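You operate a simulated robot arm through the tools that you are given. There is no shell and no other tool.

You are at the controls of a simulated robot arm. One attempt, no reset.

Task
Service the gear motor: oil its cup, torque the loose outer foot bolt.
Fine: the screw stays locked off. Two to five drops from the teal can, back on the motor shelf; 10 N m, the key back in its own hole. Set down upright: teal oil can, what you pick out.

Only the result counts: the job must be done as asked and must still hold three seconds after the hand-in. Knocking over, shifting, dropping, spilling or breaking anything else fails it.

Robot
A 6-joint arm with a two-finger parallel gripper, fixed in place. Base frame: the origin is at the foot of the arm, x ahead of it, y to its left, z up. Lengths are in cm, angles in degrees, forces in N, time in s.
With the tool pointing down near the work surface it reaches from about 14 to 84 cm from the base axis. Its first joint turns from -166.0 to 166.0 degrees. Payload 3.91 kg.
Tool frame: the origin (TCP) lies between the finger pads and is the grasp point; the fingertips stand 3 cm ahead of it; z points along the fingers, y is the line along which they close. Largest opening 11 cm; finger width 2, thickness 1; the body of the gripper, 4.8 by 11.2 cm, starts 5.5 cm behind the TCP.
Orientation is told as [roll, pitch, yaw] about the base's x, y, z axes, in that order, counted from this pose: with the fingers straight down and closing along the base's y, the tool's x points along the base's -x, its y along +y and its z along -z.

Tools
- The arm moves only by the tool nudge_tool. Its argument "increments" is a list that holds one entry, the list of rows, each a list of 7 numbers: the shift along the tool's x, y, z in cm, then the turn, a rotation vector about the tool's x, y, z in degrees, then the opening, from 0 (shut) to 1 (fully open). In form: [[[tx, ty, tz, rx, ry, rz, fingers], ...]]. A call has 1 to 20 rows; each row shifts and turns the commanded pose from where the row before left it, along the tool's axes as they then stand. Rows are played at 5 a second. More than 5 cm and 8.6 degrees between two rows, or a gripper value outside its range, and nothing of the call is played. Where a pose cannot be reached the arm comes as near as it can. A force on the tool above 90 N (or 10 N above the force at the start of the call, whichever is more), or a blocked arm, ends the call early, and 0.2 s more pass. The fingers move at their own pace (about 10.8 cm/s each) and stop on an object; they squeeze with about 30 N. The grip force told is the motor's: it shows also when the fingers shut on nothing. Time passes only in rows, and 0.2 s behind the last, so rows that do not move let the fingers close. It gives the time, the measured TCP pose, the force on the tool (base axes), the opening and the grip force at its end, in the units of the frame above (readings bear some noise), with the torque about the TCP (base axes, N m) and any sound that the robot's microphone picked up, and new pictures: "pictures" is both (left out), scene, wrist or none.
- Cameras (640 x 400 px; columns grow to the right, rows downward): "scene" is now at [-9.21, 4.14, 151.21]; the picture's right is [0.47, -0.88, 0.00], its down [-0.52, -0.28, -0.81] and it looks along [0.71, 0.38, -0.59] (base axes); focal length 316 px, centre (320, 200). "wrist" rides on the gripper at [7.7, 0.7, -11.4] in the tool frame; the picture's right is [-0.09, 1.00, 0.00], its down [-0.80, -0.07, -0.59] and it looks along [-0.59, -0.05, 0.80] (tool axes); focal length 270 px, centre (320, 200). There is no depth. A picture from a camera that has moved, and an enlarged one, comes with that camera's place and axes in the base frame and with its lens.
- slide_trunk(by): slides the trunk up (or, below 0, down) by that many cm; the arm and the scene camera ride with it, the base frame stays. It gives what a move gives, with no picture.
- pan_tilt(pan, tilt): turns the head with the scene camera to pan (to the left, within 86 degrees either way) and tilt (down, from -29 to 69), counted from straight ahead of the robot. It gives what a move gives, and a new picture of the scene camera.
- zoom(camera, box): a new picture of the part [left, top, right, bottom] of that camera's present view, enlarged. The clock stands still meanwhile.
- sign_off(): hands the job in; it is judged then, once.

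Places have to be worked out from the pictures, the camera data and where the tool is seen. Open the gripper and draw the arm clear of the work before you hand the job in, unless the task says otherwise.

The tools are called after "Emit:" as name(argument=value, ...) on one line, values as JSON. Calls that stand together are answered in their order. nudge_tool: Moves the arm, as the interface text tells. Its arguments: {"type":"object","properties":{"increments":{"type":"array"},"pictures":{"type":"string","enum":["both","scene","wrist","none"]}},"required":["increments"]} The other tools are called the same way: slide_trunk (by) slides the trunk up or down; pan_tilt (pan, tilt) turns the head that bears the scene camera; zoom (camera, box) takes an enlarged picture of a part of a camera's view; sign_off () hands the job in.

At the start:

```text
clock: 0.0
tcp_pos: [35.36, 6.03, 130.12]
ee_rot: [0.0, 0.0, -0.1]
contact_force: [0.5, -0.1, -0.8]
moment: [0.03, -0.01, 0.01]
gripper_width: 10.99
grasp_force: 0.0
trunk travel left (down, up): [-45.0, 9.0]
head pan, tilt: [27.9, 36.1]
```

scene: 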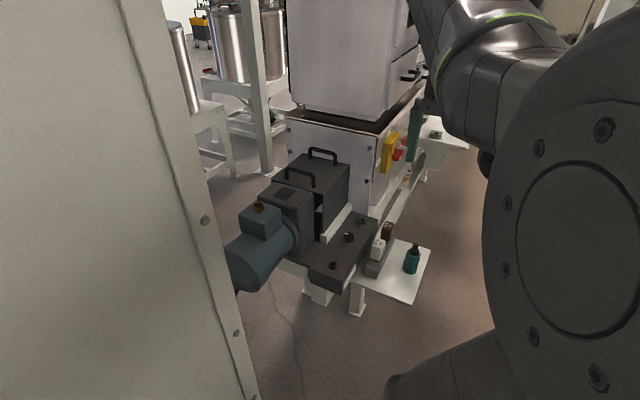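
wrist: 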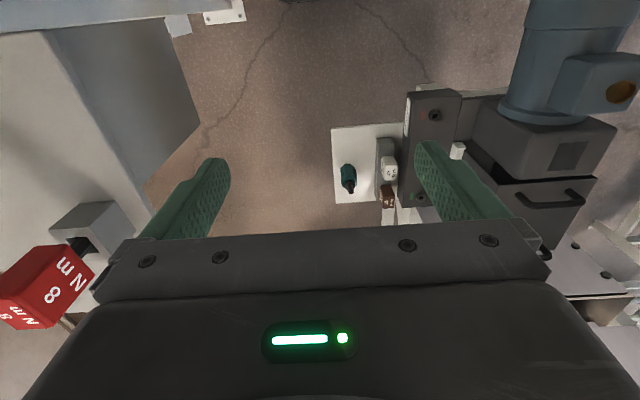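

The pictures show a motor on a plate, a small shelf with a teal can, and coloured torque key handles. I zoom in for detail before moving.

Emit:
zoom(camera="scene", box=[220, 130, 460, 320])

Emit:
zoom(camera="wrist", box=[320, 60, 640, 260])

Emit:
zoom(camera="wrist", box=[0, 180, 200, 340])

Emit:
zoom(camera="scene", box=[340, 50, 500, 200])

```text
2.11 times, centred on (340, 225) of scene
camera zoom: at [-9.21, 4.14, 151.21], right [0.47, -0.88, 0.0], down [-0.52, -0.28, -0.81], along [0.71, 0.38, -0.59], focal length 666 px, centre (278, 147)
```

zoom: 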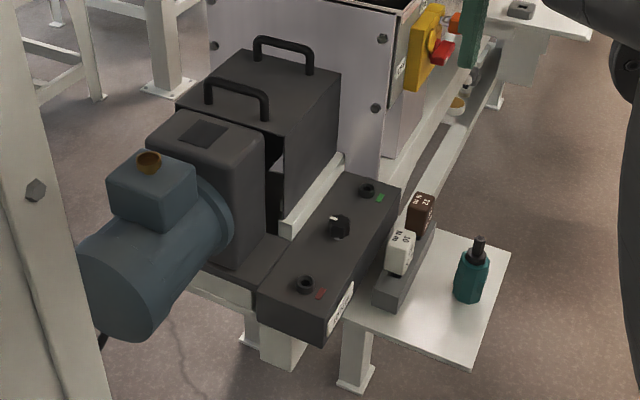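

```text
2.00 times, centred on (480, 160) of wrist
camera zoom: at [27.62, 6.59, 141.57], right [0.09, 1.0, 0.0], down [0.8, -0.07, 0.59], along [0.59, -0.05, -0.8], focal length 541 px, centre (0, 280)
```

zoom: 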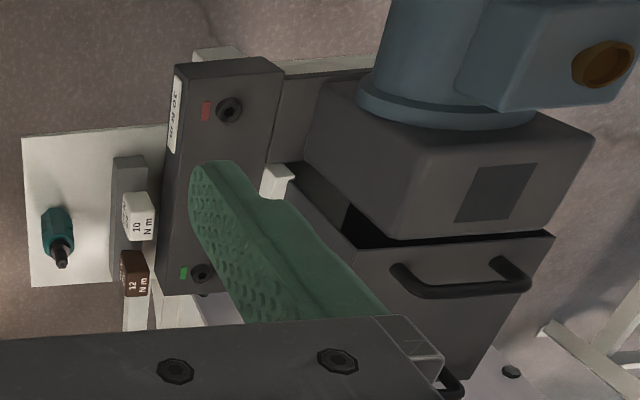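

```text
2.50 times, centred on (100, 260) of wrist
camera zoom: at [27.62, 6.59, 141.57], right [0.09, 1.0, 0.0], down [0.8, -0.07, 0.59], along [0.59, -0.05, -0.8], focal length 676 px, centre (870, 50)
```

zoom: 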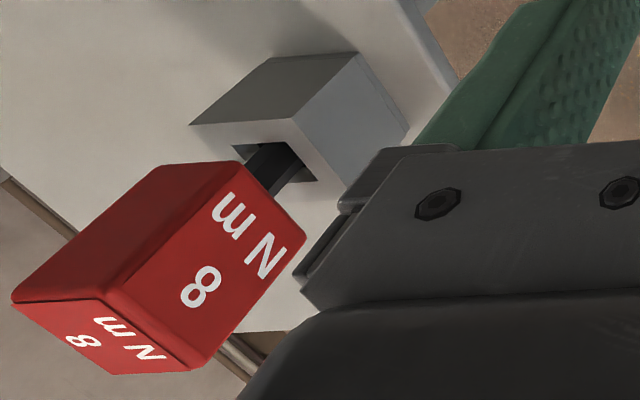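

```text
2.67 times, centred on (420, 125) of scene
camera zoom: at [-9.21, 4.14, 151.21], right [0.47, -0.88, 0.0], down [-0.52, -0.28, -0.81], along [0.71, 0.38, -0.59], focal length 844 px, centre (53, 400)
```

zoom: 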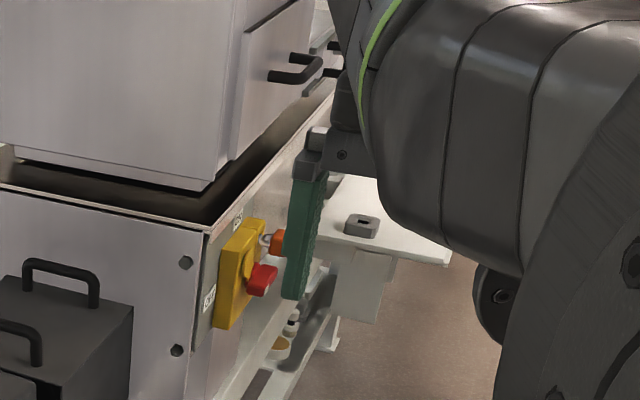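

The first estimate puts the teal can near (74, 12, 68). I pan the head to look over the rest of the workplace before moving the arm.

Emit:
pan_tilt(pan=5, tilt=45)

Emit:
pan_tilt(pan=-40, tilt=45)

Emit:
pan_tilt(pan=40, tilt=45)

```text
clock: 0.9
tcp_pos: [35.3, 5.84, 130.15]
ee_rot: [0.0, 0.0, 0.1]
contact_force: [0.0, -0.5, 0.4]
moment: [0.05, -0.01, 0.01]
gripper_width: 10.99
grasp_force: 0.1
trunk travel left (down, up): [-45.0, 9.0]
head pan, tilt: [5.0, 45.0]
camera scene: at [-8.84, 0.76, 149.89], right [0.09, -1.0, 0.0], down [-0.7, -0.06, -0.71], along [0.7, 0.06, -0.71], focal length 316 px, centre (320, 200)
```

scene: 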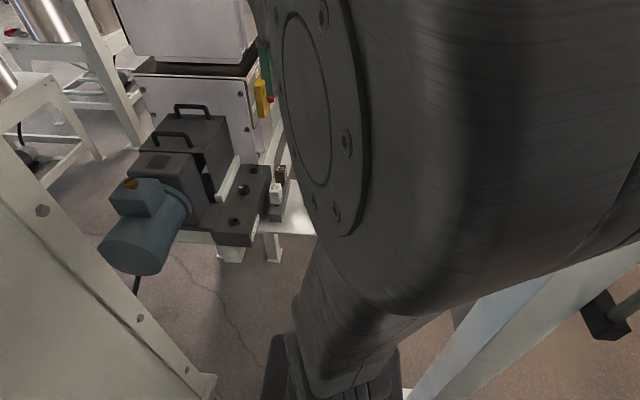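

```text
clock: 2.0
tcp_pos: [35.29, 5.84, 130.15]
ee_rot: [0.1, 0.0, 0.0]
contact_force: [-0.9, -0.3, -0.1]
moment: [-0.04, 0.01, -0.05]
gripper_width: 11.01
grasp_force: 0.2
trunk travel left (down, up): [-45.0, 9.0]
head pan, tilt: [-40.0, 45.0]
camera scene: at [-10.71, -5.18, 149.89], right [-0.64, -0.77, 0.0], down [-0.54, 0.45, -0.71], along [0.54, -0.45, -0.71], focal length 316 px, centre (320, 200)
```

scene: 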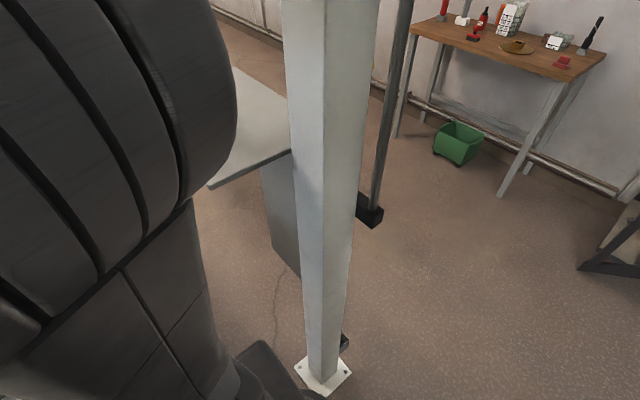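

```text
clock: 3.5
tcp_pos: [35.32, 5.86, 130.3]
ee_rot: [0.0, 0.0, 0.0]
contact_force: [-0.7, -0.1, -0.3]
moment: [-0.01, 0.0, 0.0]
gripper_width: 10.99
grasp_force: 0.0
trunk travel left (down, up): [-45.0, 9.0]
head pan, tilt: [40.0, 45.0]
camera scene: at [-10.7, 5.27, 149.89], right [0.64, -0.77, 0.0], down [-0.54, -0.45, -0.71], along [0.54, 0.45, -0.71], focal length 316 px, centre (320, 200)
```

scene: 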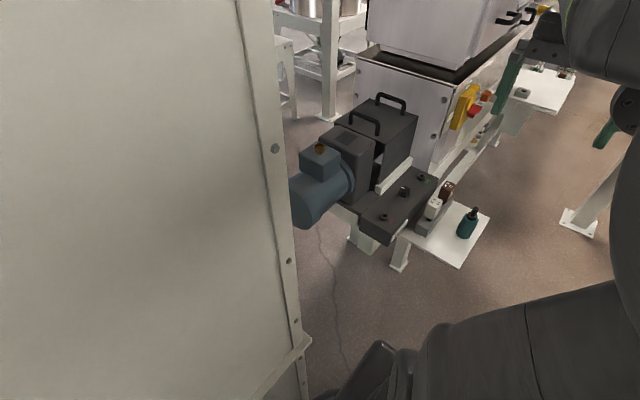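

Panned to 40/45 the motor, foot, rack and shelf are all in view. I zoom in on them from here.

Emit:
zoom(camera="scene", box=[340, 150, 500, 270])

Emit:
zoom(camera="scene", box=[440, 40, 600, 160])

Emit:
zoom(camera="scene", box=[280, 120, 380, 190])

```text
3.33 times, centred on (420, 210) of scene
camera zoom: at [-10.7, 5.27, 149.89], right [0.64, -0.77, 0.0], down [-0.54, -0.45, -0.71], along [0.54, 0.45, -0.71], focal length 1055 px, centre (-13, 167)
```

zoom: 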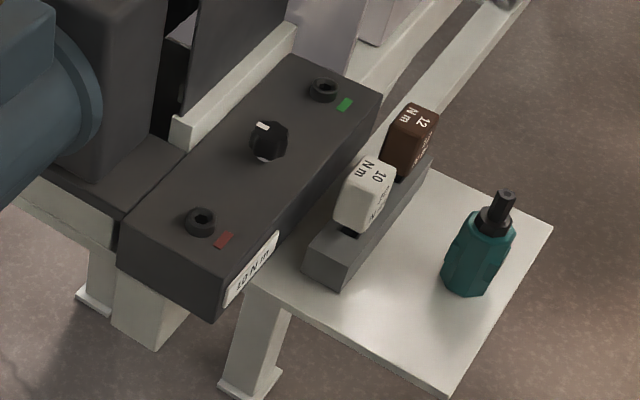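

```text
3.33 times, centred on (520, 100) of scene
camera zoom: at [-10.7, 5.27, 149.89], right [0.64, -0.77, 0.0], down [-0.54, -0.45, -0.71], along [0.54, 0.45, -0.71], focal length 1055 px, centre (-347, 533)
```

zoom: 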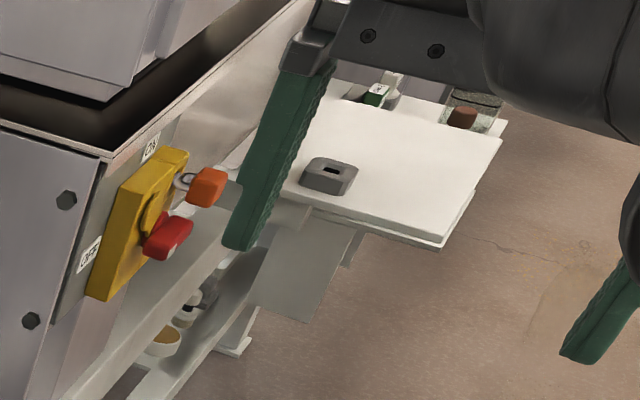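

```text
5.71 times, centred on (330, 155) of scene
camera zoom: at [-10.7, 5.27, 149.89], right [0.64, -0.77, 0.0], down [-0.54, -0.45, -0.71], along [0.54, 0.45, -0.71], focal length 1809 px, centre (263, 457)
```

zoom: 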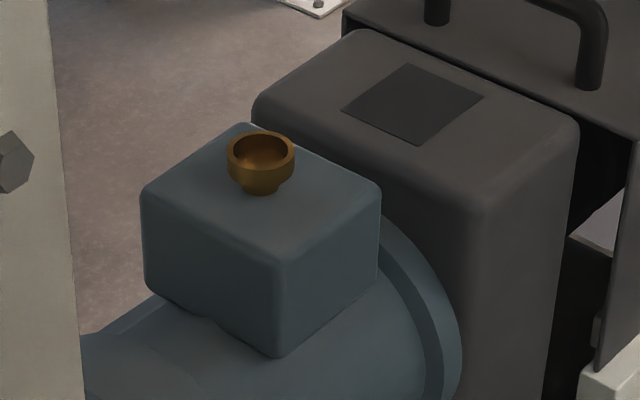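

I triangulated the main items, with scene axes aligned to the base:
- red-marked bolt near (52, 32, 77)
- green-marked bolt near (76.5, 32, 77)
- 10 N m key near (66.6, 22.4, 76)
- 12 N m key near (77, 22.5, 76)
- teal can near (74, 12, 69)
- oil cup near (42, 50, 101)

I move the open gripper nearer to get better views.

Emit:
nudge_tool(increments=[[[-1.9, 1.75, 3, 0, 0, 0, 1], [-1.9, 1.75, 3, 0, 0, 0, 1], [-1.9, 1.75, 3, 0, 0, 0, 1], [-1.9, 1.75, 3, 0, 0, 0, 1], [-1.9, 1.75, 3, 0, 0, 0, 1], [-1.9, 1.75, 3, 0, 0, 0, 1], [-1.9, 1.75, 3, 0, 0, 0, 1], [-1.9, 1.75, 3, 0, 0, 0, 1]]], pictures="both")

```text
clock: 5.3
tcp_pos: [50.31, 19.89, 106.04]
ee_rot: [0.1, 0.0, -0.1]
contact_force: [0.6, 0.8, -0.2]
moment: [0.0, 0.0, 0.0]
gripper_width: 10.99
grasp_force: 0.0
trunk travel left (down, up): [-45.0, 9.0]
head pan, tilt: [40.0, 45.0]
camera scene: at [-10.63, 5.32, 149.89], right [0.64, -0.77, 0.0], down [-0.54, -0.45, -0.71], along [0.54, 0.45, -0.71], focal length 316 px, centre (320, 200)
camera wrist: at [42.65, 20.5, 117.45], right [0.09, 1.0, 0.0], down [0.8, -0.07, 0.59], along [0.59, -0.05, -0.8], focal length 270 px, centre (320, 200)
```

scene: 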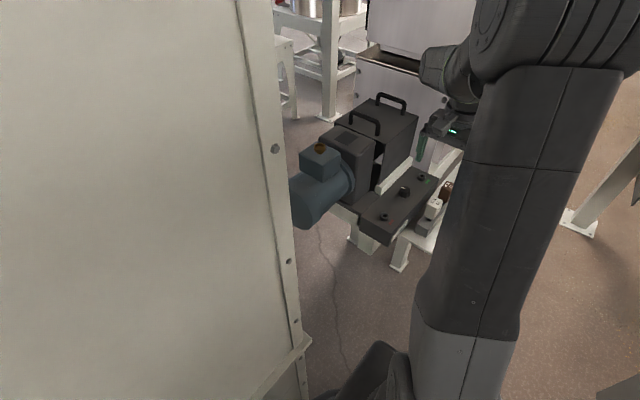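
wrist: 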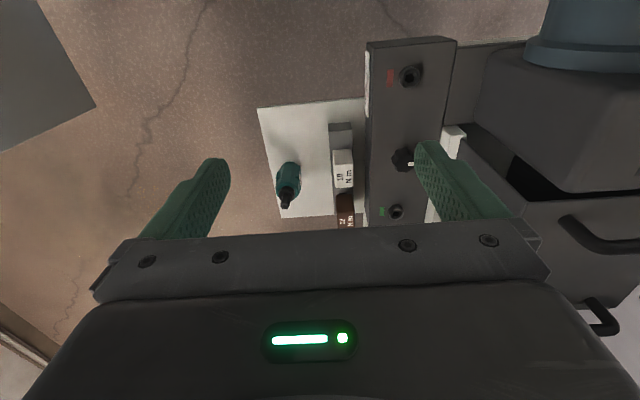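

From here the wrist camera sees the foot, rack and can well. I zoom in to refine positions and check the bolt and key details.

Emit:
zoom(camera="wrist", box=[240, 20, 480, 170])

Emit:
zoom(camera="wrist", box=[250, 120, 430, 235])

Emit:
zoom(camera="scene", box=[220, 100, 480, 280])

```text
2.67 times, centred on (360, 95) of wrist
camera zoom: at [42.65, 20.5, 117.45], right [0.09, 1.0, 0.0], down [0.8, -0.07, 0.59], along [0.59, -0.05, -0.8], focal length 721 px, centre (213, 480)
```

zoom: 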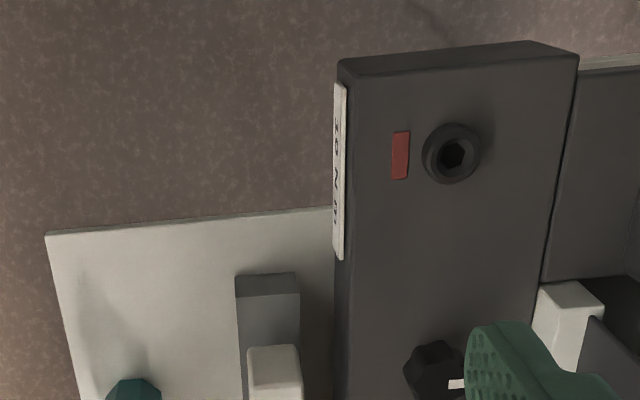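

```text
3.48 times, centred on (340, 178) of wrist
camera zoom: at [42.65, 20.5, 117.45], right [0.09, 1.0, 0.0], down [0.8, -0.07, 0.59], along [0.59, -0.05, -0.8], focal length 940 px, centre (250, 278)
```

zoom: 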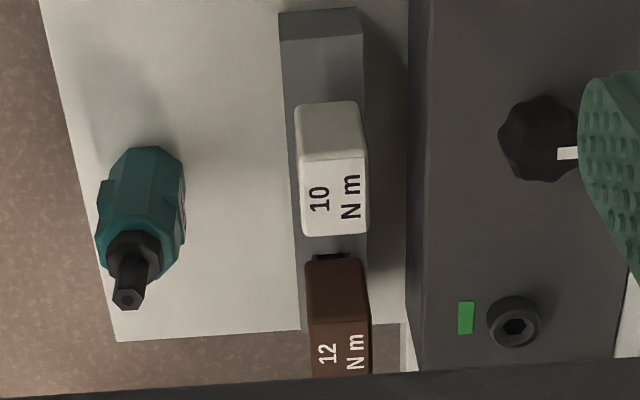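

```text
2.22 times, centred on (350, 190) of scene
camera zoom: at [-10.63, 5.32, 149.89], right [0.64, -0.77, 0.0], down [-0.54, -0.45, -0.71], along [0.54, 0.45, -0.71], focal length 703 px, centre (253, 222)
```

zoom: 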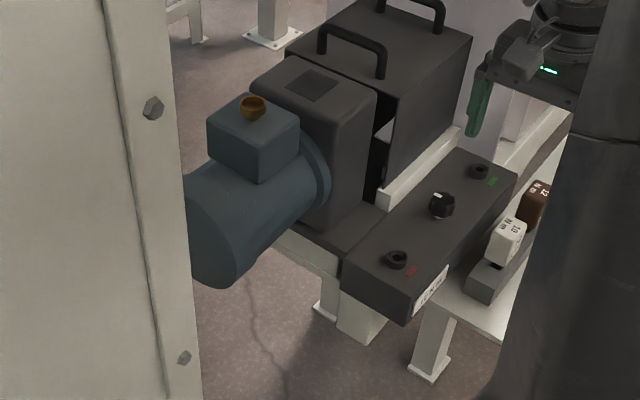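

The readings agree: red bolt head top at about (52.2, 32.1, 77.3) and the 10 N m handle top at about (66.4, 22.3, 79). I move over the key to look at it more closely.

Emit:
nudge_tool(increments=[[[-3.2, 0.48, 2.8, 0, 0, 0, 1], [-3.2, 0.48, 2.8, 0, 0, 0, 1], [-3.2, 0.48, 2.8, 0, 0, 0, 1], [-3.2, 0.48, 2.8, 0, 0, 0, 1], [-3.2, 0.48, 2.8, 0, 0, 0, 1], [0, 0, 0, 0, 0, 0, 1]]], pictures="both")

Emit:
zoom(camera="wrist", box=[220, 100, 460, 250])

```text
clock: 6.7
tcp_pos: [66.72, 22.25, 91.91]
ee_rot: [0.1, -0.1, 0.1]
contact_force: [0.5, 0.5, 0.3]
moment: [0.04, 0.02, -0.02]
gripper_width: 11.0
grasp_force: 0.0
trunk travel left (down, up): [-45.0, 9.0]
head pan, tilt: [40.0, 45.0]
camera scene: at [-10.69, 5.29, 149.89], right [0.64, -0.77, 0.0], down [-0.54, -0.45, -0.71], along [0.54, 0.45, -0.71], focal length 316 px, centre (320, 200)
camera wrist: at [58.87, 22.94, 103.34], right [0.09, 1.0, 0.0], down [0.8, -0.07, 0.59], along [0.59, -0.05, -0.8], focal length 270 px, centre (320, 200)
```

scene: 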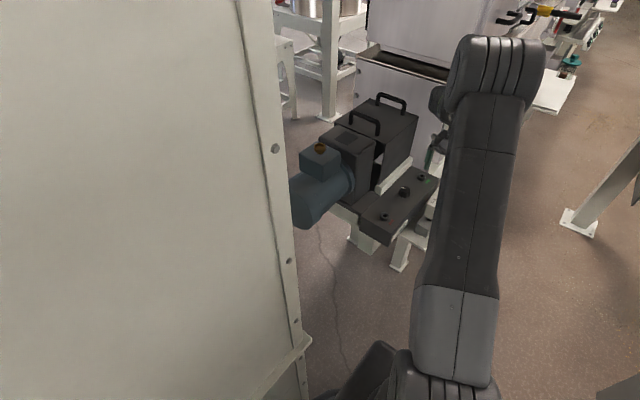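
wrist: 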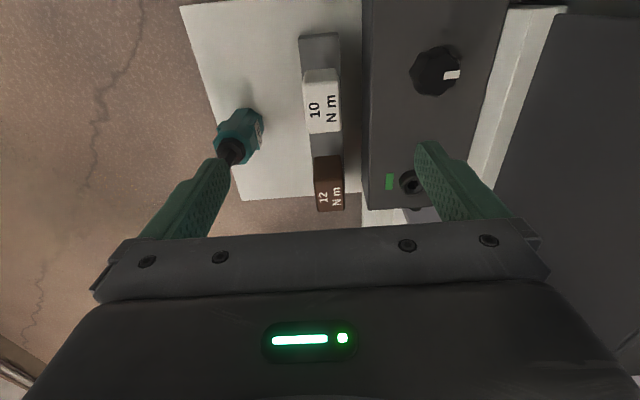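

```text
2.67 times, centred on (340, 175) of wrist
camera zoom: at [58.87, 22.94, 103.34], right [0.09, 1.0, 0.0], down [0.8, -0.07, 0.59], along [0.59, -0.05, -0.8], focal length 721 px, centre (267, 267)
```

zoom: 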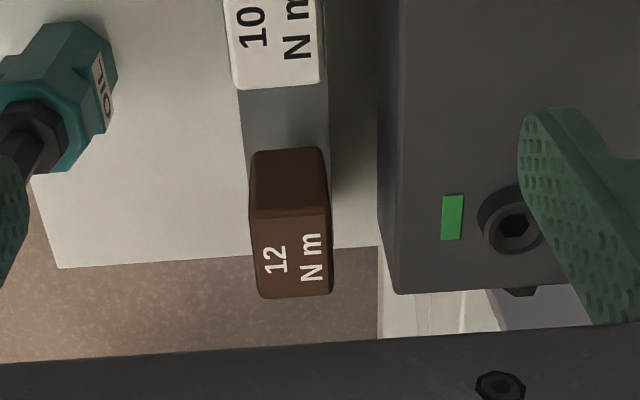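

I descend slowly to z about 85, with the fingertips still above the handles, for a sharper fix on the key.

Emit:
nudge_tool(increments=[[[0, 0, 2.5, 0, 0, 0, 1], [0, 0, 2.5, 0, 0, 0, 1], [0, 0, 2, 0, 0, 0, 1], [0, 0, 0, 0, 0, 0, 1]]], pictures="wrist")

Emit:
zoom(camera="wrist", box=[240, 60, 440, 185])

```text
clock: 7.7
tcp_pos: [66.57, 22.22, 84.97]
ee_rot: [-0.1, -0.1, 0.0]
contact_force: [-0.1, -0.2, 0.5]
moment: [-0.01, 0.02, 0.03]
gripper_width: 10.98
grasp_force: 0.0
trunk travel left (down, up): [-45.0, 9.0]
head pan, tilt: [40.0, 45.0]
camera wrist: at [58.86, 22.97, 96.44], right [0.09, 1.0, 0.0], down [0.8, -0.07, 0.59], along [0.59, -0.05, -0.8], focal length 270 px, centre (320, 200)
```

wrist: 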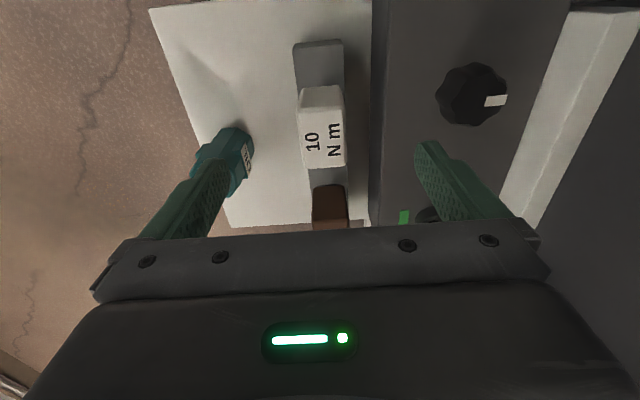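

```text
3.20 times, centred on (340, 122) of wrist
camera zoom: at [58.86, 22.97, 96.44], right [0.09, 1.0, 0.0], down [0.8, -0.07, 0.59], along [0.59, -0.05, -0.8], focal length 865 px, centre (256, 448)
```

zoom: 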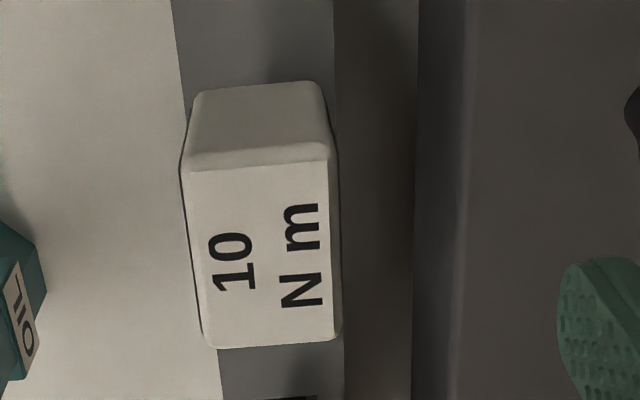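

The handle measures about 3.2 cm in y and 4.4 cm in x, centred at (67.0, 22.45) with its top near z 78. The foot block's side is at y about 27.5, so I part-close to 5.5 cm and descend to z 76.

Emit:
nudge_tool(increments=[[[-0.4, 0.24, 0, 0, 0, 0, 0.5], [0, 0, 2.5, 0, 0, 0, 0.5], [0, 0, 2.5, 0, 0, 0, 0.5], [0, 0, 2.0, 0, 0, 0, 0.5], [0, 0, 1.8, 0, 0, 0, 0.5], [0, 0, 0, 0, 0, 0, 0.5]]], pictures="both")

Emit:
zoom(camera="wrist", box=[200, 80, 440, 230])

```text
clock: 9.1
tcp_pos: [66.97, 22.62, 76.44]
ee_rot: [0.1, 0.0, 0.1]
contact_force: [0.4, 0.0, -0.1]
moment: [-0.03, 0.0, 0.01]
gripper_width: 5.52
grasp_force: 0.1
trunk travel left (down, up): [-45.0, 9.0]
head pan, tilt: [40.0, 45.0]
camera scene: at [-10.68, 5.29, 149.89], right [0.64, -0.77, 0.0], down [-0.54, -0.45, -0.71], along [0.54, 0.45, -0.71], focal length 316 px, centre (320, 200)
camera wrist: at [59.25, 23.3, 87.86], right [0.09, 1.0, 0.0], down [0.8, -0.07, 0.59], along [0.59, -0.05, -0.8], focal length 270 px, centre (320, 200)
```

scene: 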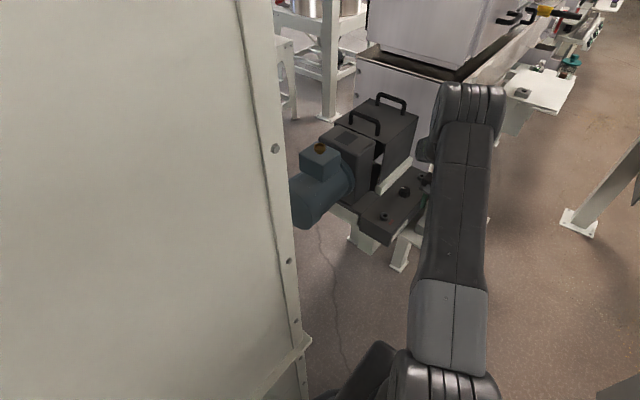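
wrist: 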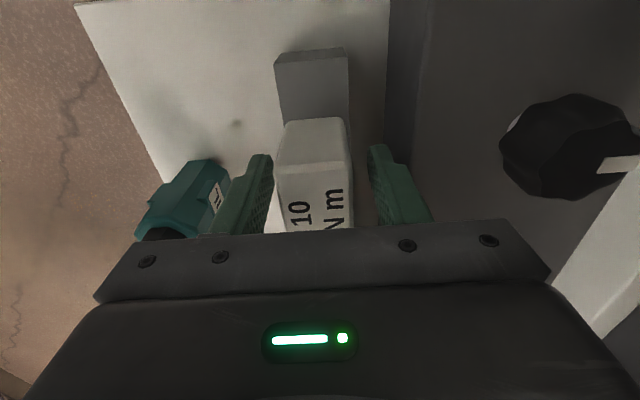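

```text
2.67 times, centred on (320, 155) of wrist
camera zoom: at [59.25, 23.3, 87.86], right [0.09, 1.0, 0.0], down [0.8, -0.07, 0.59], along [0.59, -0.05, -0.8], focal length 721 px, centre (320, 320)
```

zoom: 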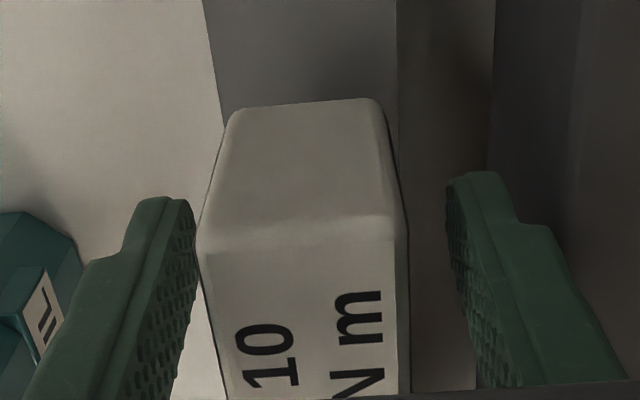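

The handle sits slightly toward the −y finger, so I shift −0.35 cm, lower 0.6 and close.

Emit:
nudge_tool(increments=[[[0, -0.35, 0, 0, 0, 0, 0.5], [0, 0, 0.6, 0, 0, 0, 0.5], [0, 0, 0, 0, 0, 0, 0.4], [0, 0, 0, 0, 0, 0, 0.3], [0, 0, 0, 0, 0, 0, 0.1], [0, 0, 0, 0, 0, 0, 0], [0, 0, 0, 0, 0, 0, 0], [0, 0, 0, 0, 0, 0, 0]]], pictures="wrist")

```text
clock: 10.9
tcp_pos: [67.04, 22.35, 75.78]
ee_rot: [-0.1, 0.0, 0.1]
contact_force: [1.2, 10.6, 0.4]
moment: [0.64, -0.07, 0.02]
gripper_width: 3.36
grasp_force: 30.2
trunk travel left (down, up): [-45.0, 9.0]
head pan, tilt: [40.0, 45.0]
camera wrist: at [59.27, 23.05, 87.22], right [0.09, 1.0, 0.0], down [0.8, -0.07, 0.59], along [0.59, -0.05, -0.8], focal length 270 px, centre (320, 200)
```

wrist: 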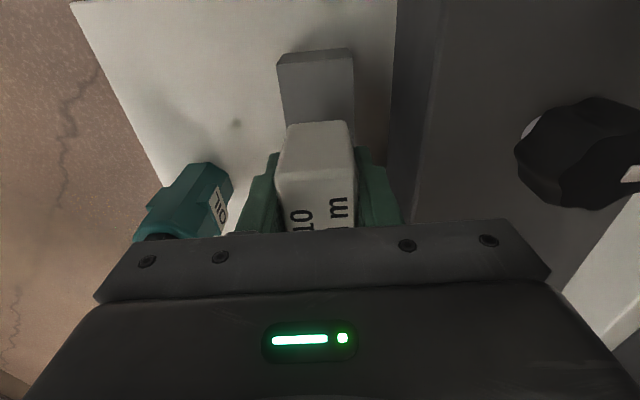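

Gripped at width 3.36 with a +10.6 N side load, so the tool sits slightly too far −y. I ease +0.15 in y to centre before lifting.

Emit:
nudge_tool(increments=[[[0, 0.12, 0, 0, 0, 0, 0], [0, 0, 0, 0, 0, 0, 0]]], pictures="none")

```text
clock: 11.5
tcp_pos: [67.01, 22.35, 75.8]
ee_rot: [0.0, 0.0, 0.0]
contact_force: [1.3, 8.5, 3.3]
moment: [0.52, -0.12, -0.01]
gripper_width: 3.38
grasp_force: 30.2
trunk travel left (down, up): [-45.0, 9.0]
head pan, tilt: [40.0, 45.0]
```

Emit:
nudge_tool(increments=[[[0, 0.2, 0, 0, 0, 0, 0], [0, 0, 0, 0, 0, 0, 0]]], pictures="none")

```text
clock: 12.1
tcp_pos: [67.04, 22.35, 75.7]
ee_rot: [-0.2, 0.0, 0.0]
contact_force: [1.2, -2.7, 7.5]
moment: [-0.26, -0.16, -0.06]
gripper_width: 3.39
grasp_force: 30.3
trunk travel left (down, up): [-45.0, 9.0]
head pan, tilt: [40.0, 45.0]
```

The side load is nearly gone. I lift straight up slowly, watching the load.

Emit:
nudge_tool(increments=[[[0, 0, -0.5, 0, 0, 0, 0], [0, 0, -1, 0, 0, 0, 0], [0, 0, -1.5, 0, 0, 0, 0], [0, 0, -2, 0, 0, 0, 0], [0, 0, 0, 0, 0, 0, 0]]], pictures="both")

Emit:
zoom(camera="wrist", box=[200, 40, 440, 240])

Emit:
zoom(camera="scene", box=[380, 120, 500, 260])

```text
clock: 13.3
tcp_pos: [66.83, 22.5, 80.81]
ee_rot: [0.0, 0.0, 0.0]
contact_force: [0.2, 0.2, -1.3]
moment: [0.0, 0.04, -0.02]
gripper_width: 3.41
grasp_force: 29.9
trunk travel left (down, up): [-45.0, 9.0]
head pan, tilt: [40.0, 45.0]
camera scene: at [-10.68, 5.29, 149.89], right [0.64, -0.77, 0.0], down [-0.54, -0.45, -0.71], along [0.54, 0.45, -0.71], focal length 316 px, centre (320, 200)
camera wrist: at [59.14, 23.23, 92.19], right [0.09, 1.0, 0.0], down [0.8, -0.07, 0.59], along [0.59, -0.05, -0.8], focal length 270 px, centre (320, 200)
```

scene: 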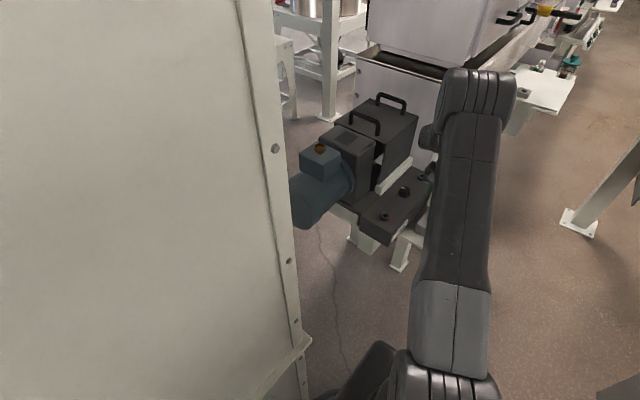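
wrist: 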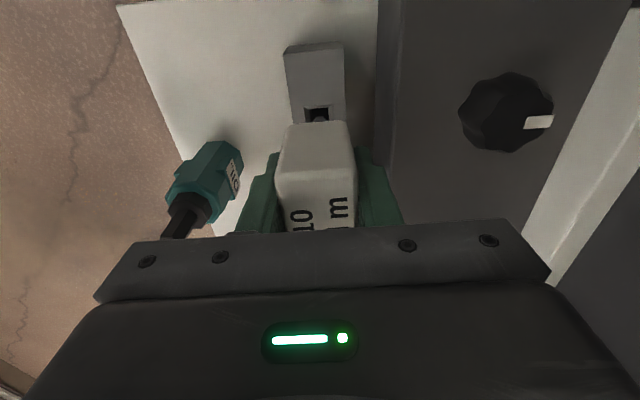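

```text
2.00 times, centred on (320, 140) of wrist
camera zoom: at [59.14, 23.23, 92.19], right [0.09, 1.0, 0.0], down [0.8, -0.07, 0.59], along [0.59, -0.05, -0.8], focal length 541 px, centre (320, 320)
```

zoom: 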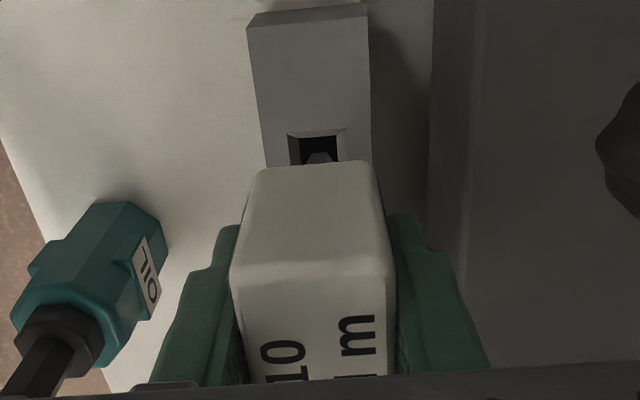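

```text
2.86 times, centred on (440, 190) of scene
camera zoom: at [-10.68, 5.29, 149.89], right [0.64, -0.77, 0.0], down [-0.54, -0.45, -0.71], along [0.54, 0.45, -0.71], focal length 904 px, centre (-23, 229)
```

zoom: 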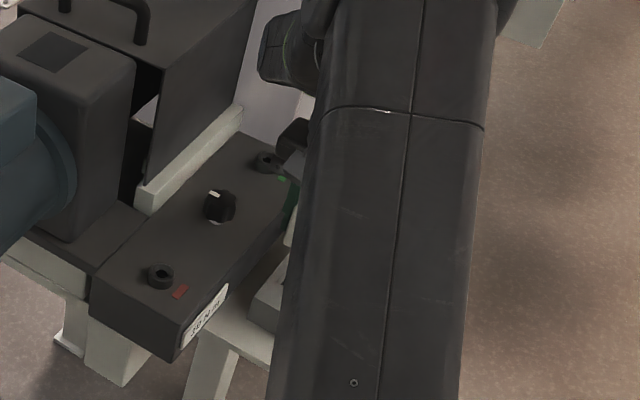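

The key is coming out of a square hole with its black hex shaft showing. I keep lifting until it is clear.

Emit:
nudge_tool(increments=[[[0, 0, -2.5, 0, 0, 0, 0], [0, 0, -2.5, 0, 0, 0, 0], [0, 0, -2.5, 0, 0, 0, 0], [0, 0, -2.5, 0, 0, 0, 0], [0, 0, 0, 0, 0, 0, 0]]], pictures="both")

Emit:
zoom(camera="wrist", box=[240, 80, 400, 240])

Emit:
zoom(camera="scene", box=[380, 80, 500, 220])

```text
clock: 14.5
tcp_pos: [66.95, 22.47, 90.65]
ee_rot: [0.0, 0.0, 0.0]
contact_force: [0.1, 0.1, -2.2]
moment: [0.0, 0.02, 0.0]
gripper_width: 3.4
grasp_force: 29.8
trunk travel left (down, up): [-45.0, 9.0]
head pan, tilt: [40.0, 45.0]
camera scene: at [-10.68, 5.29, 149.89], right [0.64, -0.77, 0.0], down [-0.54, -0.45, -0.71], along [0.54, 0.45, -0.71], focal length 316 px, centre (320, 200)
camera wrist: at [59.23, 23.25, 102.2], right [0.09, 1.0, 0.0], down [0.8, -0.07, 0.59], along [0.59, -0.05, -0.8], focal length 270 px, centre (320, 200)
```

scene: 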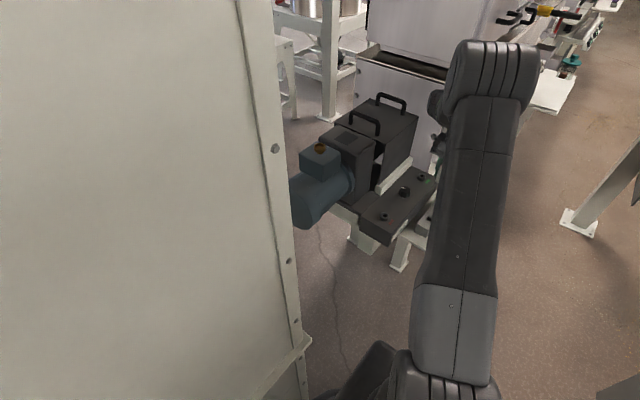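
wrist: 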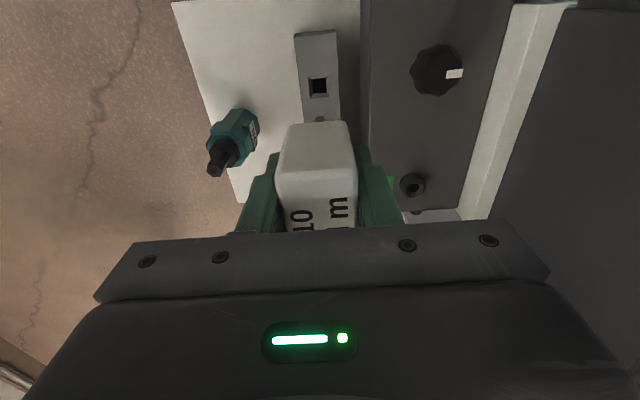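

```text
2.50 times, centred on (320, 160) of wrist
camera zoom: at [59.23, 23.25, 102.2], right [0.09, 1.0, 0.0], down [0.8, -0.07, 0.59], along [0.59, -0.05, -0.8], focal length 676 px, centre (320, 300)
```

zoom: 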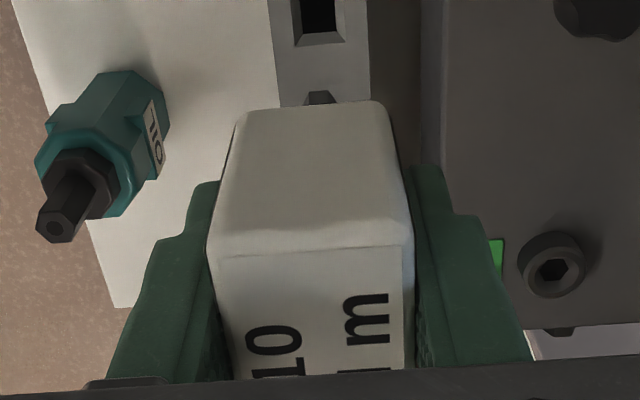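

```text
2.86 times, centred on (440, 150) of scene
camera zoom: at [-10.68, 5.29, 149.89], right [0.64, -0.77, 0.0], down [-0.54, -0.45, -0.71], along [0.54, 0.45, -0.71], focal length 904 px, centre (-23, 343)
```

zoom: 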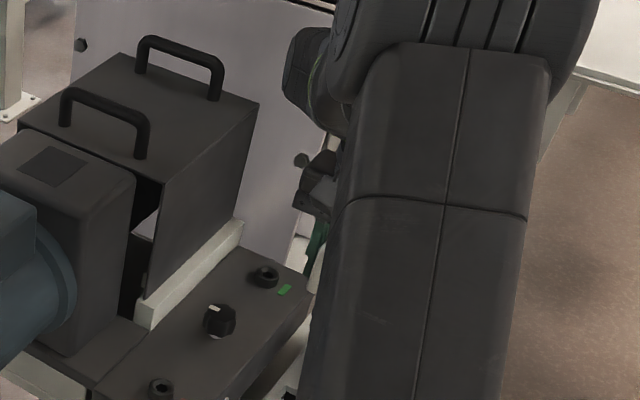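

The key is clear, with its tip about 10.5 cm below the TCP. I carry it over to the red-marked bolt at z 93 and inspect the socket and hex orientation from there.

Emit:
nudge_tool(increments=[[[0, 0, -2.4, 0, 0, 0, 0], [2.95, 1.93, 0, 0, 0, 0, 0], [2.95, 1.93, 0, 0, 0, 0, 0], [2.95, 1.93, 0, 0, 0, 0, 0], [2.95, 1.93, 0, 0, 0, 0, 0], [2.95, 1.93, 0, 0, 0, 0, 0], [0, 0, 0, 0, 0, 0, 0]]], pictures="both")

Emit:
zoom(camera="wrist", box=[260, 60, 380, 135])

Emit:
zoom(camera="scene", box=[320, 120, 480, 260])

```text
clock: 16.1
tcp_pos: [52.21, 32.01, 93.29]
ee_rot: [0.0, 0.0, -0.1]
contact_force: [-0.2, 0.7, -2.4]
moment: [0.02, 0.0, -0.02]
gripper_width: 3.36
grasp_force: 30.5
trunk travel left (down, up): [-45.0, 9.0]
head pan, tilt: [40.0, 45.0]
camera scene: at [-10.69, 5.3, 149.89], right [0.64, -0.77, 0.0], down [-0.54, -0.45, -0.71], along [0.54, 0.45, -0.71], focal length 316 px, centre (320, 200)
camera wrist: at [44.47, 32.63, 104.65], right [0.09, 1.0, 0.0], down [0.8, -0.07, 0.59], along [0.59, -0.05, -0.8], focal length 270 px, centre (320, 200)
```

scene: 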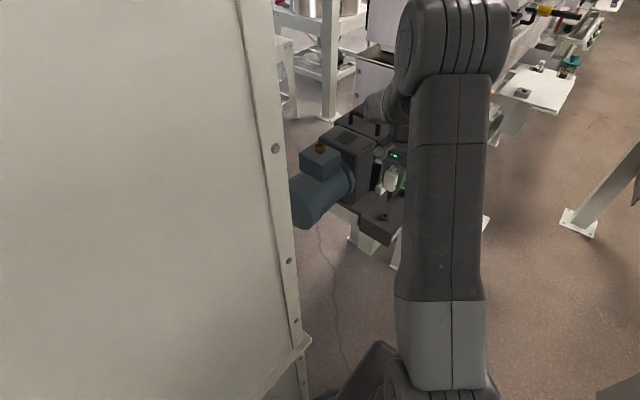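
wrist: 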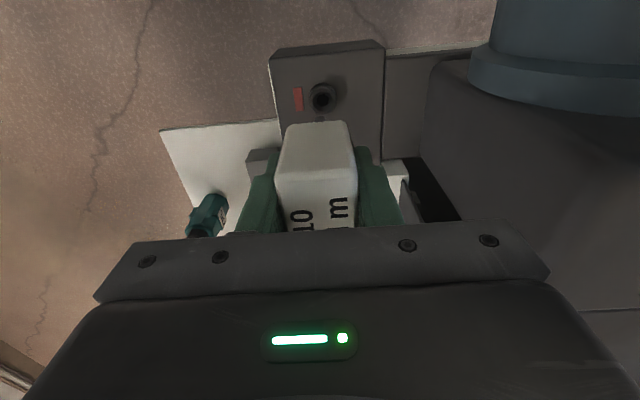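

```text
5.33 times, centred on (320, 98) of wrist
camera zoom: at [44.47, 32.63, 104.65], right [0.09, 1.0, 0.0], down [0.8, -0.07, 0.59], along [0.59, -0.05, -0.8], focal length 1442 px, centre (320, 747)
```

zoom: 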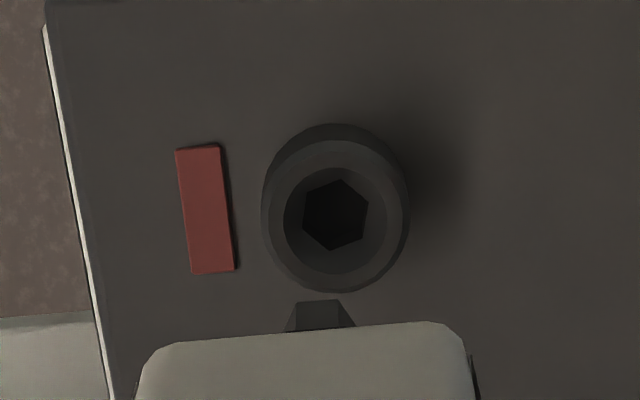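

```text
2.86 times, centred on (400, 190) of scene
camera zoom: at [-10.69, 5.3, 149.89], right [0.64, -0.77, 0.0], down [-0.54, -0.45, -0.71], along [0.54, 0.45, -0.71], focal length 904 px, centre (91, 229)
```

zoom: 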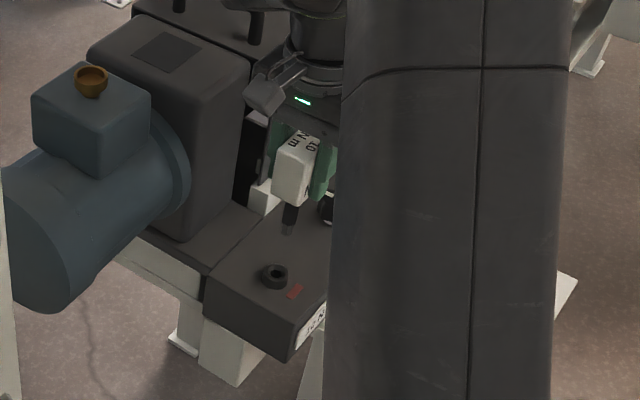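

The socket's hex is visible with vertices nearly along x, while the key tip seems to have a flat facing −x, so a turn of about 30° is needed. I zoom harder to measure both angles.

Emit:
zoom(camera="wrist", box=[300, 84, 348, 114])

Emit:
zoom(camera="wrist", box=[304, 108, 336, 128])

Emit:
zoom(camera="scene", box=[370, 160, 420, 230])

```text
13.33 times, centred on (324, 99) of wrist
camera zoom: at [44.47, 32.63, 104.65], right [0.09, 1.0, 0.0], down [0.8, -0.07, 0.59], along [0.59, -0.05, -0.8], focal length 3604 px, centre (267, 1547)
```

zoom: 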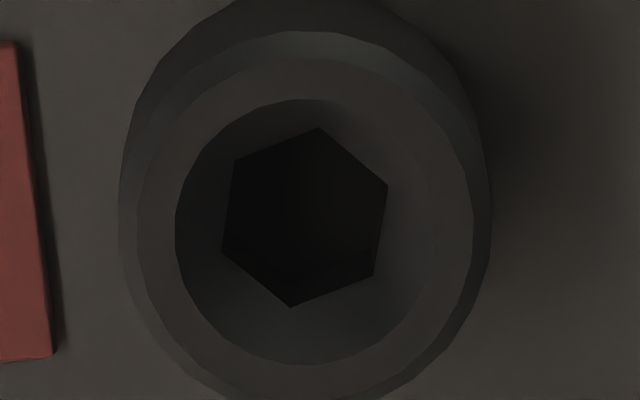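

```text
16.00 times, centred on (320, 118) of wrist
camera zoom: at [44.47, 32.63, 104.65], right [0.09, 1.0, 0.0], down [0.8, -0.07, 0.59], along [0.59, -0.05, -0.8], focal length 4325 px, centre (320, 1512)
```

zoom: 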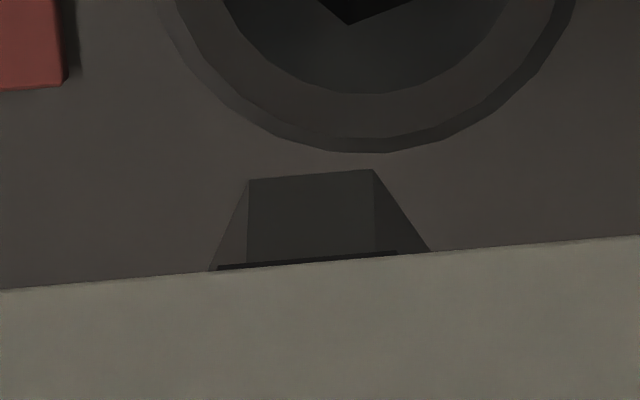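

```text
5.71 times, centred on (395, 195) of scene
camera zoom: at [-10.69, 5.3, 149.89], right [0.64, -0.77, 0.0], down [-0.54, -0.45, -0.71], along [0.54, 0.45, -0.71], focal length 1809 px, centre (-109, 229)
```

zoom: 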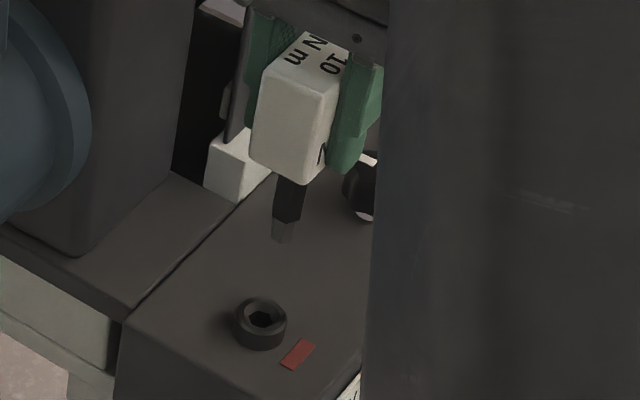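

Measured results:
- socket vertices at 46.7° mod 60
- key tip vertices at 30° mod 60, so a 16.7° counter-clockwise turn is needed
- key tip at z about 83.9, and the socket is about +0.12 in x and +0.22 in y from it

I correct, turn, and descend partway.

Emit:
nudge_tool(increments=[[[-0.12, 0.22, 0, 0, 0, 0, 0], [0, 0, 0, 0, 0, -8.35, 0], [0, 0, 0, 0, 0, -8.35, 0], [0, 0, 2, 0, 0, 0, 0], [0, 0, 1.8, 0, 0, 0, 0], [0, 0, 0, 0, 0, 0, 0], [0, 0, 0, 0, 0, 0, 0]]], pictures="both")

Emit:
zoom(camera="wrist", box=[290, 90, 354, 130])

Emit:
zoom(camera="scene", box=[370, 170, 420, 235])

```text
clock: 17.7
tcp_pos: [52.45, 32.14, 89.38]
ee_rot: [0.0, 0.0, 16.7]
contact_force: [-0.5, -0.1, -1.9]
moment: [-0.02, -0.04, 0.03]
gripper_width: 3.39
grasp_force: 30.2
trunk travel left (down, up): [-45.0, 9.0]
head pan, tilt: [40.0, 45.0]
camera scene: at [-10.68, 5.29, 149.89], right [0.64, -0.77, 0.0], down [-0.54, -0.45, -0.71], along [0.54, 0.45, -0.71], focal length 316 px, centre (320, 200)
camera wrist: at [44.86, 30.65, 100.79], right [-0.2, 0.98, 0.0], down [0.79, 0.16, 0.59], along [0.58, 0.12, -0.8], focal length 270 px, centre (320, 200)
```

scene: 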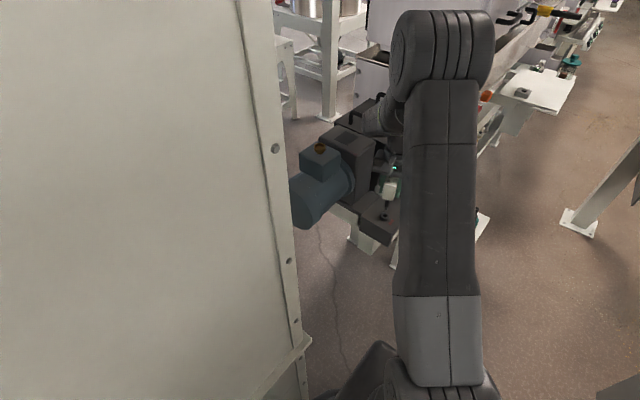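
wrist: 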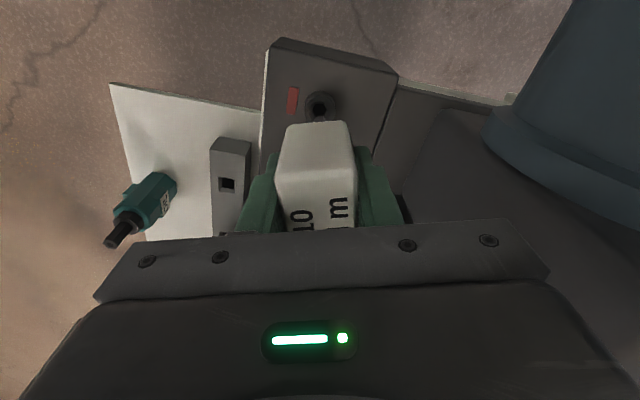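

```text
10.00 times, centred on (322, 110) of wrist
camera zoom: at [44.86, 30.65, 100.79], right [-0.2, 0.98, 0.0], down [0.79, 0.16, 0.59], along [0.58, 0.12, -0.8], focal length 2703 px, centre (300, 1100)
```

zoom: 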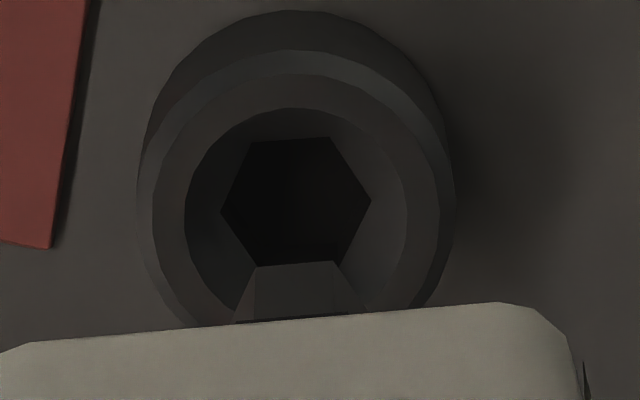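

```text
6.15 times, centred on (395, 202) of scene
camera zoom: at [-10.68, 5.29, 149.89], right [0.64, -0.77, 0.0], down [-0.54, -0.45, -0.71], along [0.54, 0.45, -0.71], focal length 1948 px, centre (-142, 185)
```

zoom: 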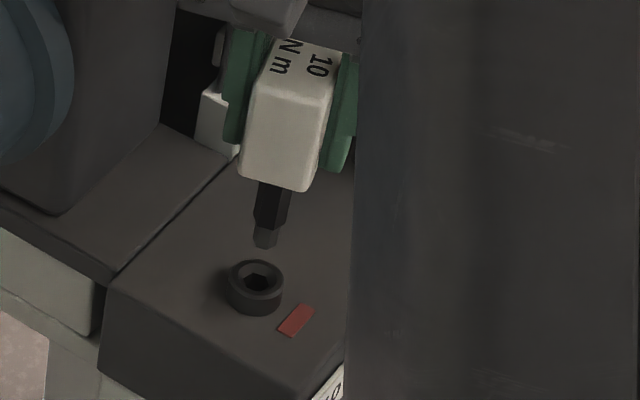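

Orientation is aligned. The tip looks about 0.15 cm too far forward, so I pull back 0.12 and descend 1.4 to compare tip and socket at nearly the same height.

Emit:
nudge_tool(increments=[[[0.12, 0, 0.7, 0, 0, 0, 0], [0, 0, 0.7, 0, 0, 0, 0], [0, 0, 0, 0, 0, 0, 0], [0, 0, 0, 0, 0, 0, 0]]], pictures="both")

Emit:
zoom(camera="wrist", box=[290, 90, 354, 130])

Emit:
zoom(camera="scene", box=[374, 190, 400, 230])

```text
clock: 18.7
tcp_pos: [52.22, 32.21, 88.07]
ee_rot: [0.0, 0.0, 16.7]
contact_force: [0.2, 0.2, -2.5]
moment: [0.02, -0.02, 0.0]
gripper_width: 3.38
grasp_force: 29.7
trunk travel left (down, up): [-45.0, 9.0]
head pan, tilt: [40.0, 45.0]
camera scene: at [-10.68, 5.29, 149.89], right [0.64, -0.77, 0.0], down [-0.54, -0.45, -0.71], along [0.54, 0.45, -0.71], focal length 316 px, centre (320, 200)
camera wrist: at [44.72, 30.74, 99.38], right [-0.2, 0.98, 0.0], down [0.79, 0.16, 0.59], along [0.58, 0.12, -0.8], focal length 270 px, centre (320, 200)
```

scene: 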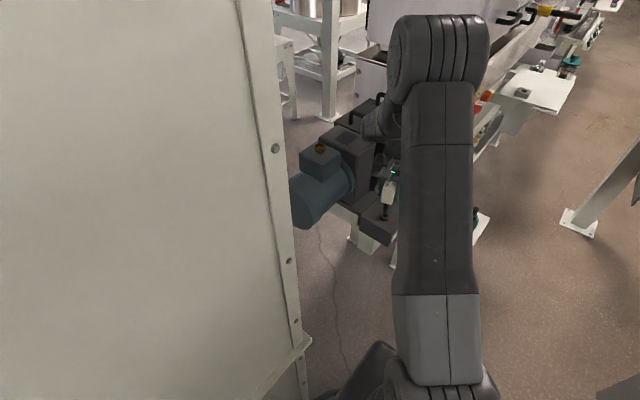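
wrist: 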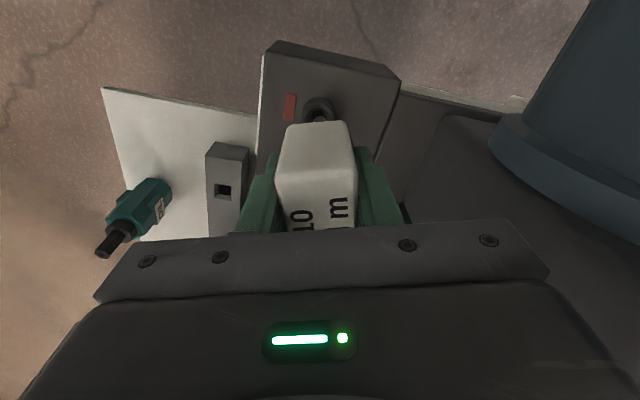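

```text
10.00 times, centred on (322, 110) of wrist
camera zoom: at [44.72, 30.74, 99.38], right [-0.2, 0.98, 0.0], down [0.79, 0.16, 0.59], along [0.58, 0.12, -0.8], focal length 2703 px, centre (300, 1100)
```

zoom: 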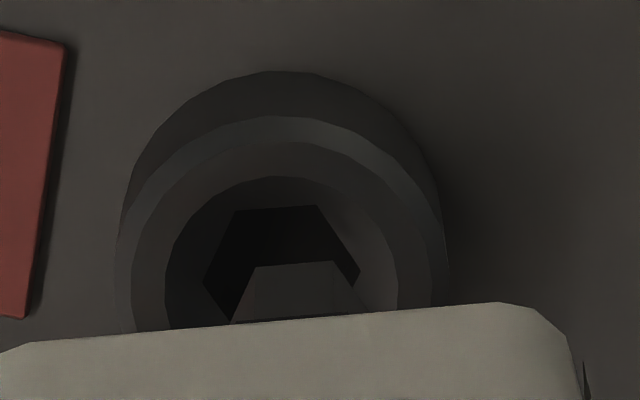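

```text
10.00 times, centred on (387, 210) of scene
camera zoom: at [-10.68, 5.29, 149.89], right [0.64, -0.77, 0.0], down [-0.54, -0.45, -0.71], along [0.54, 0.45, -0.71], focal length 3165 px, centre (-350, 100)
```

zoom: 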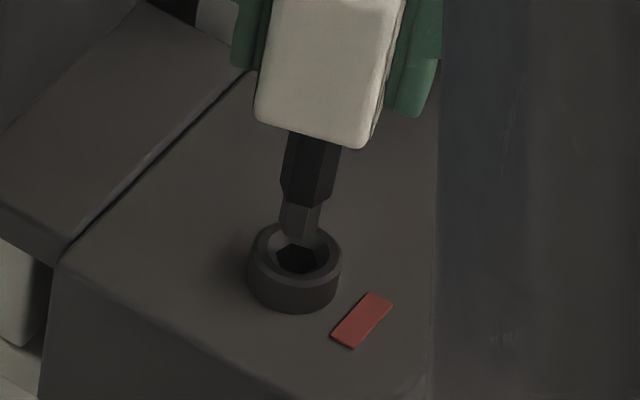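

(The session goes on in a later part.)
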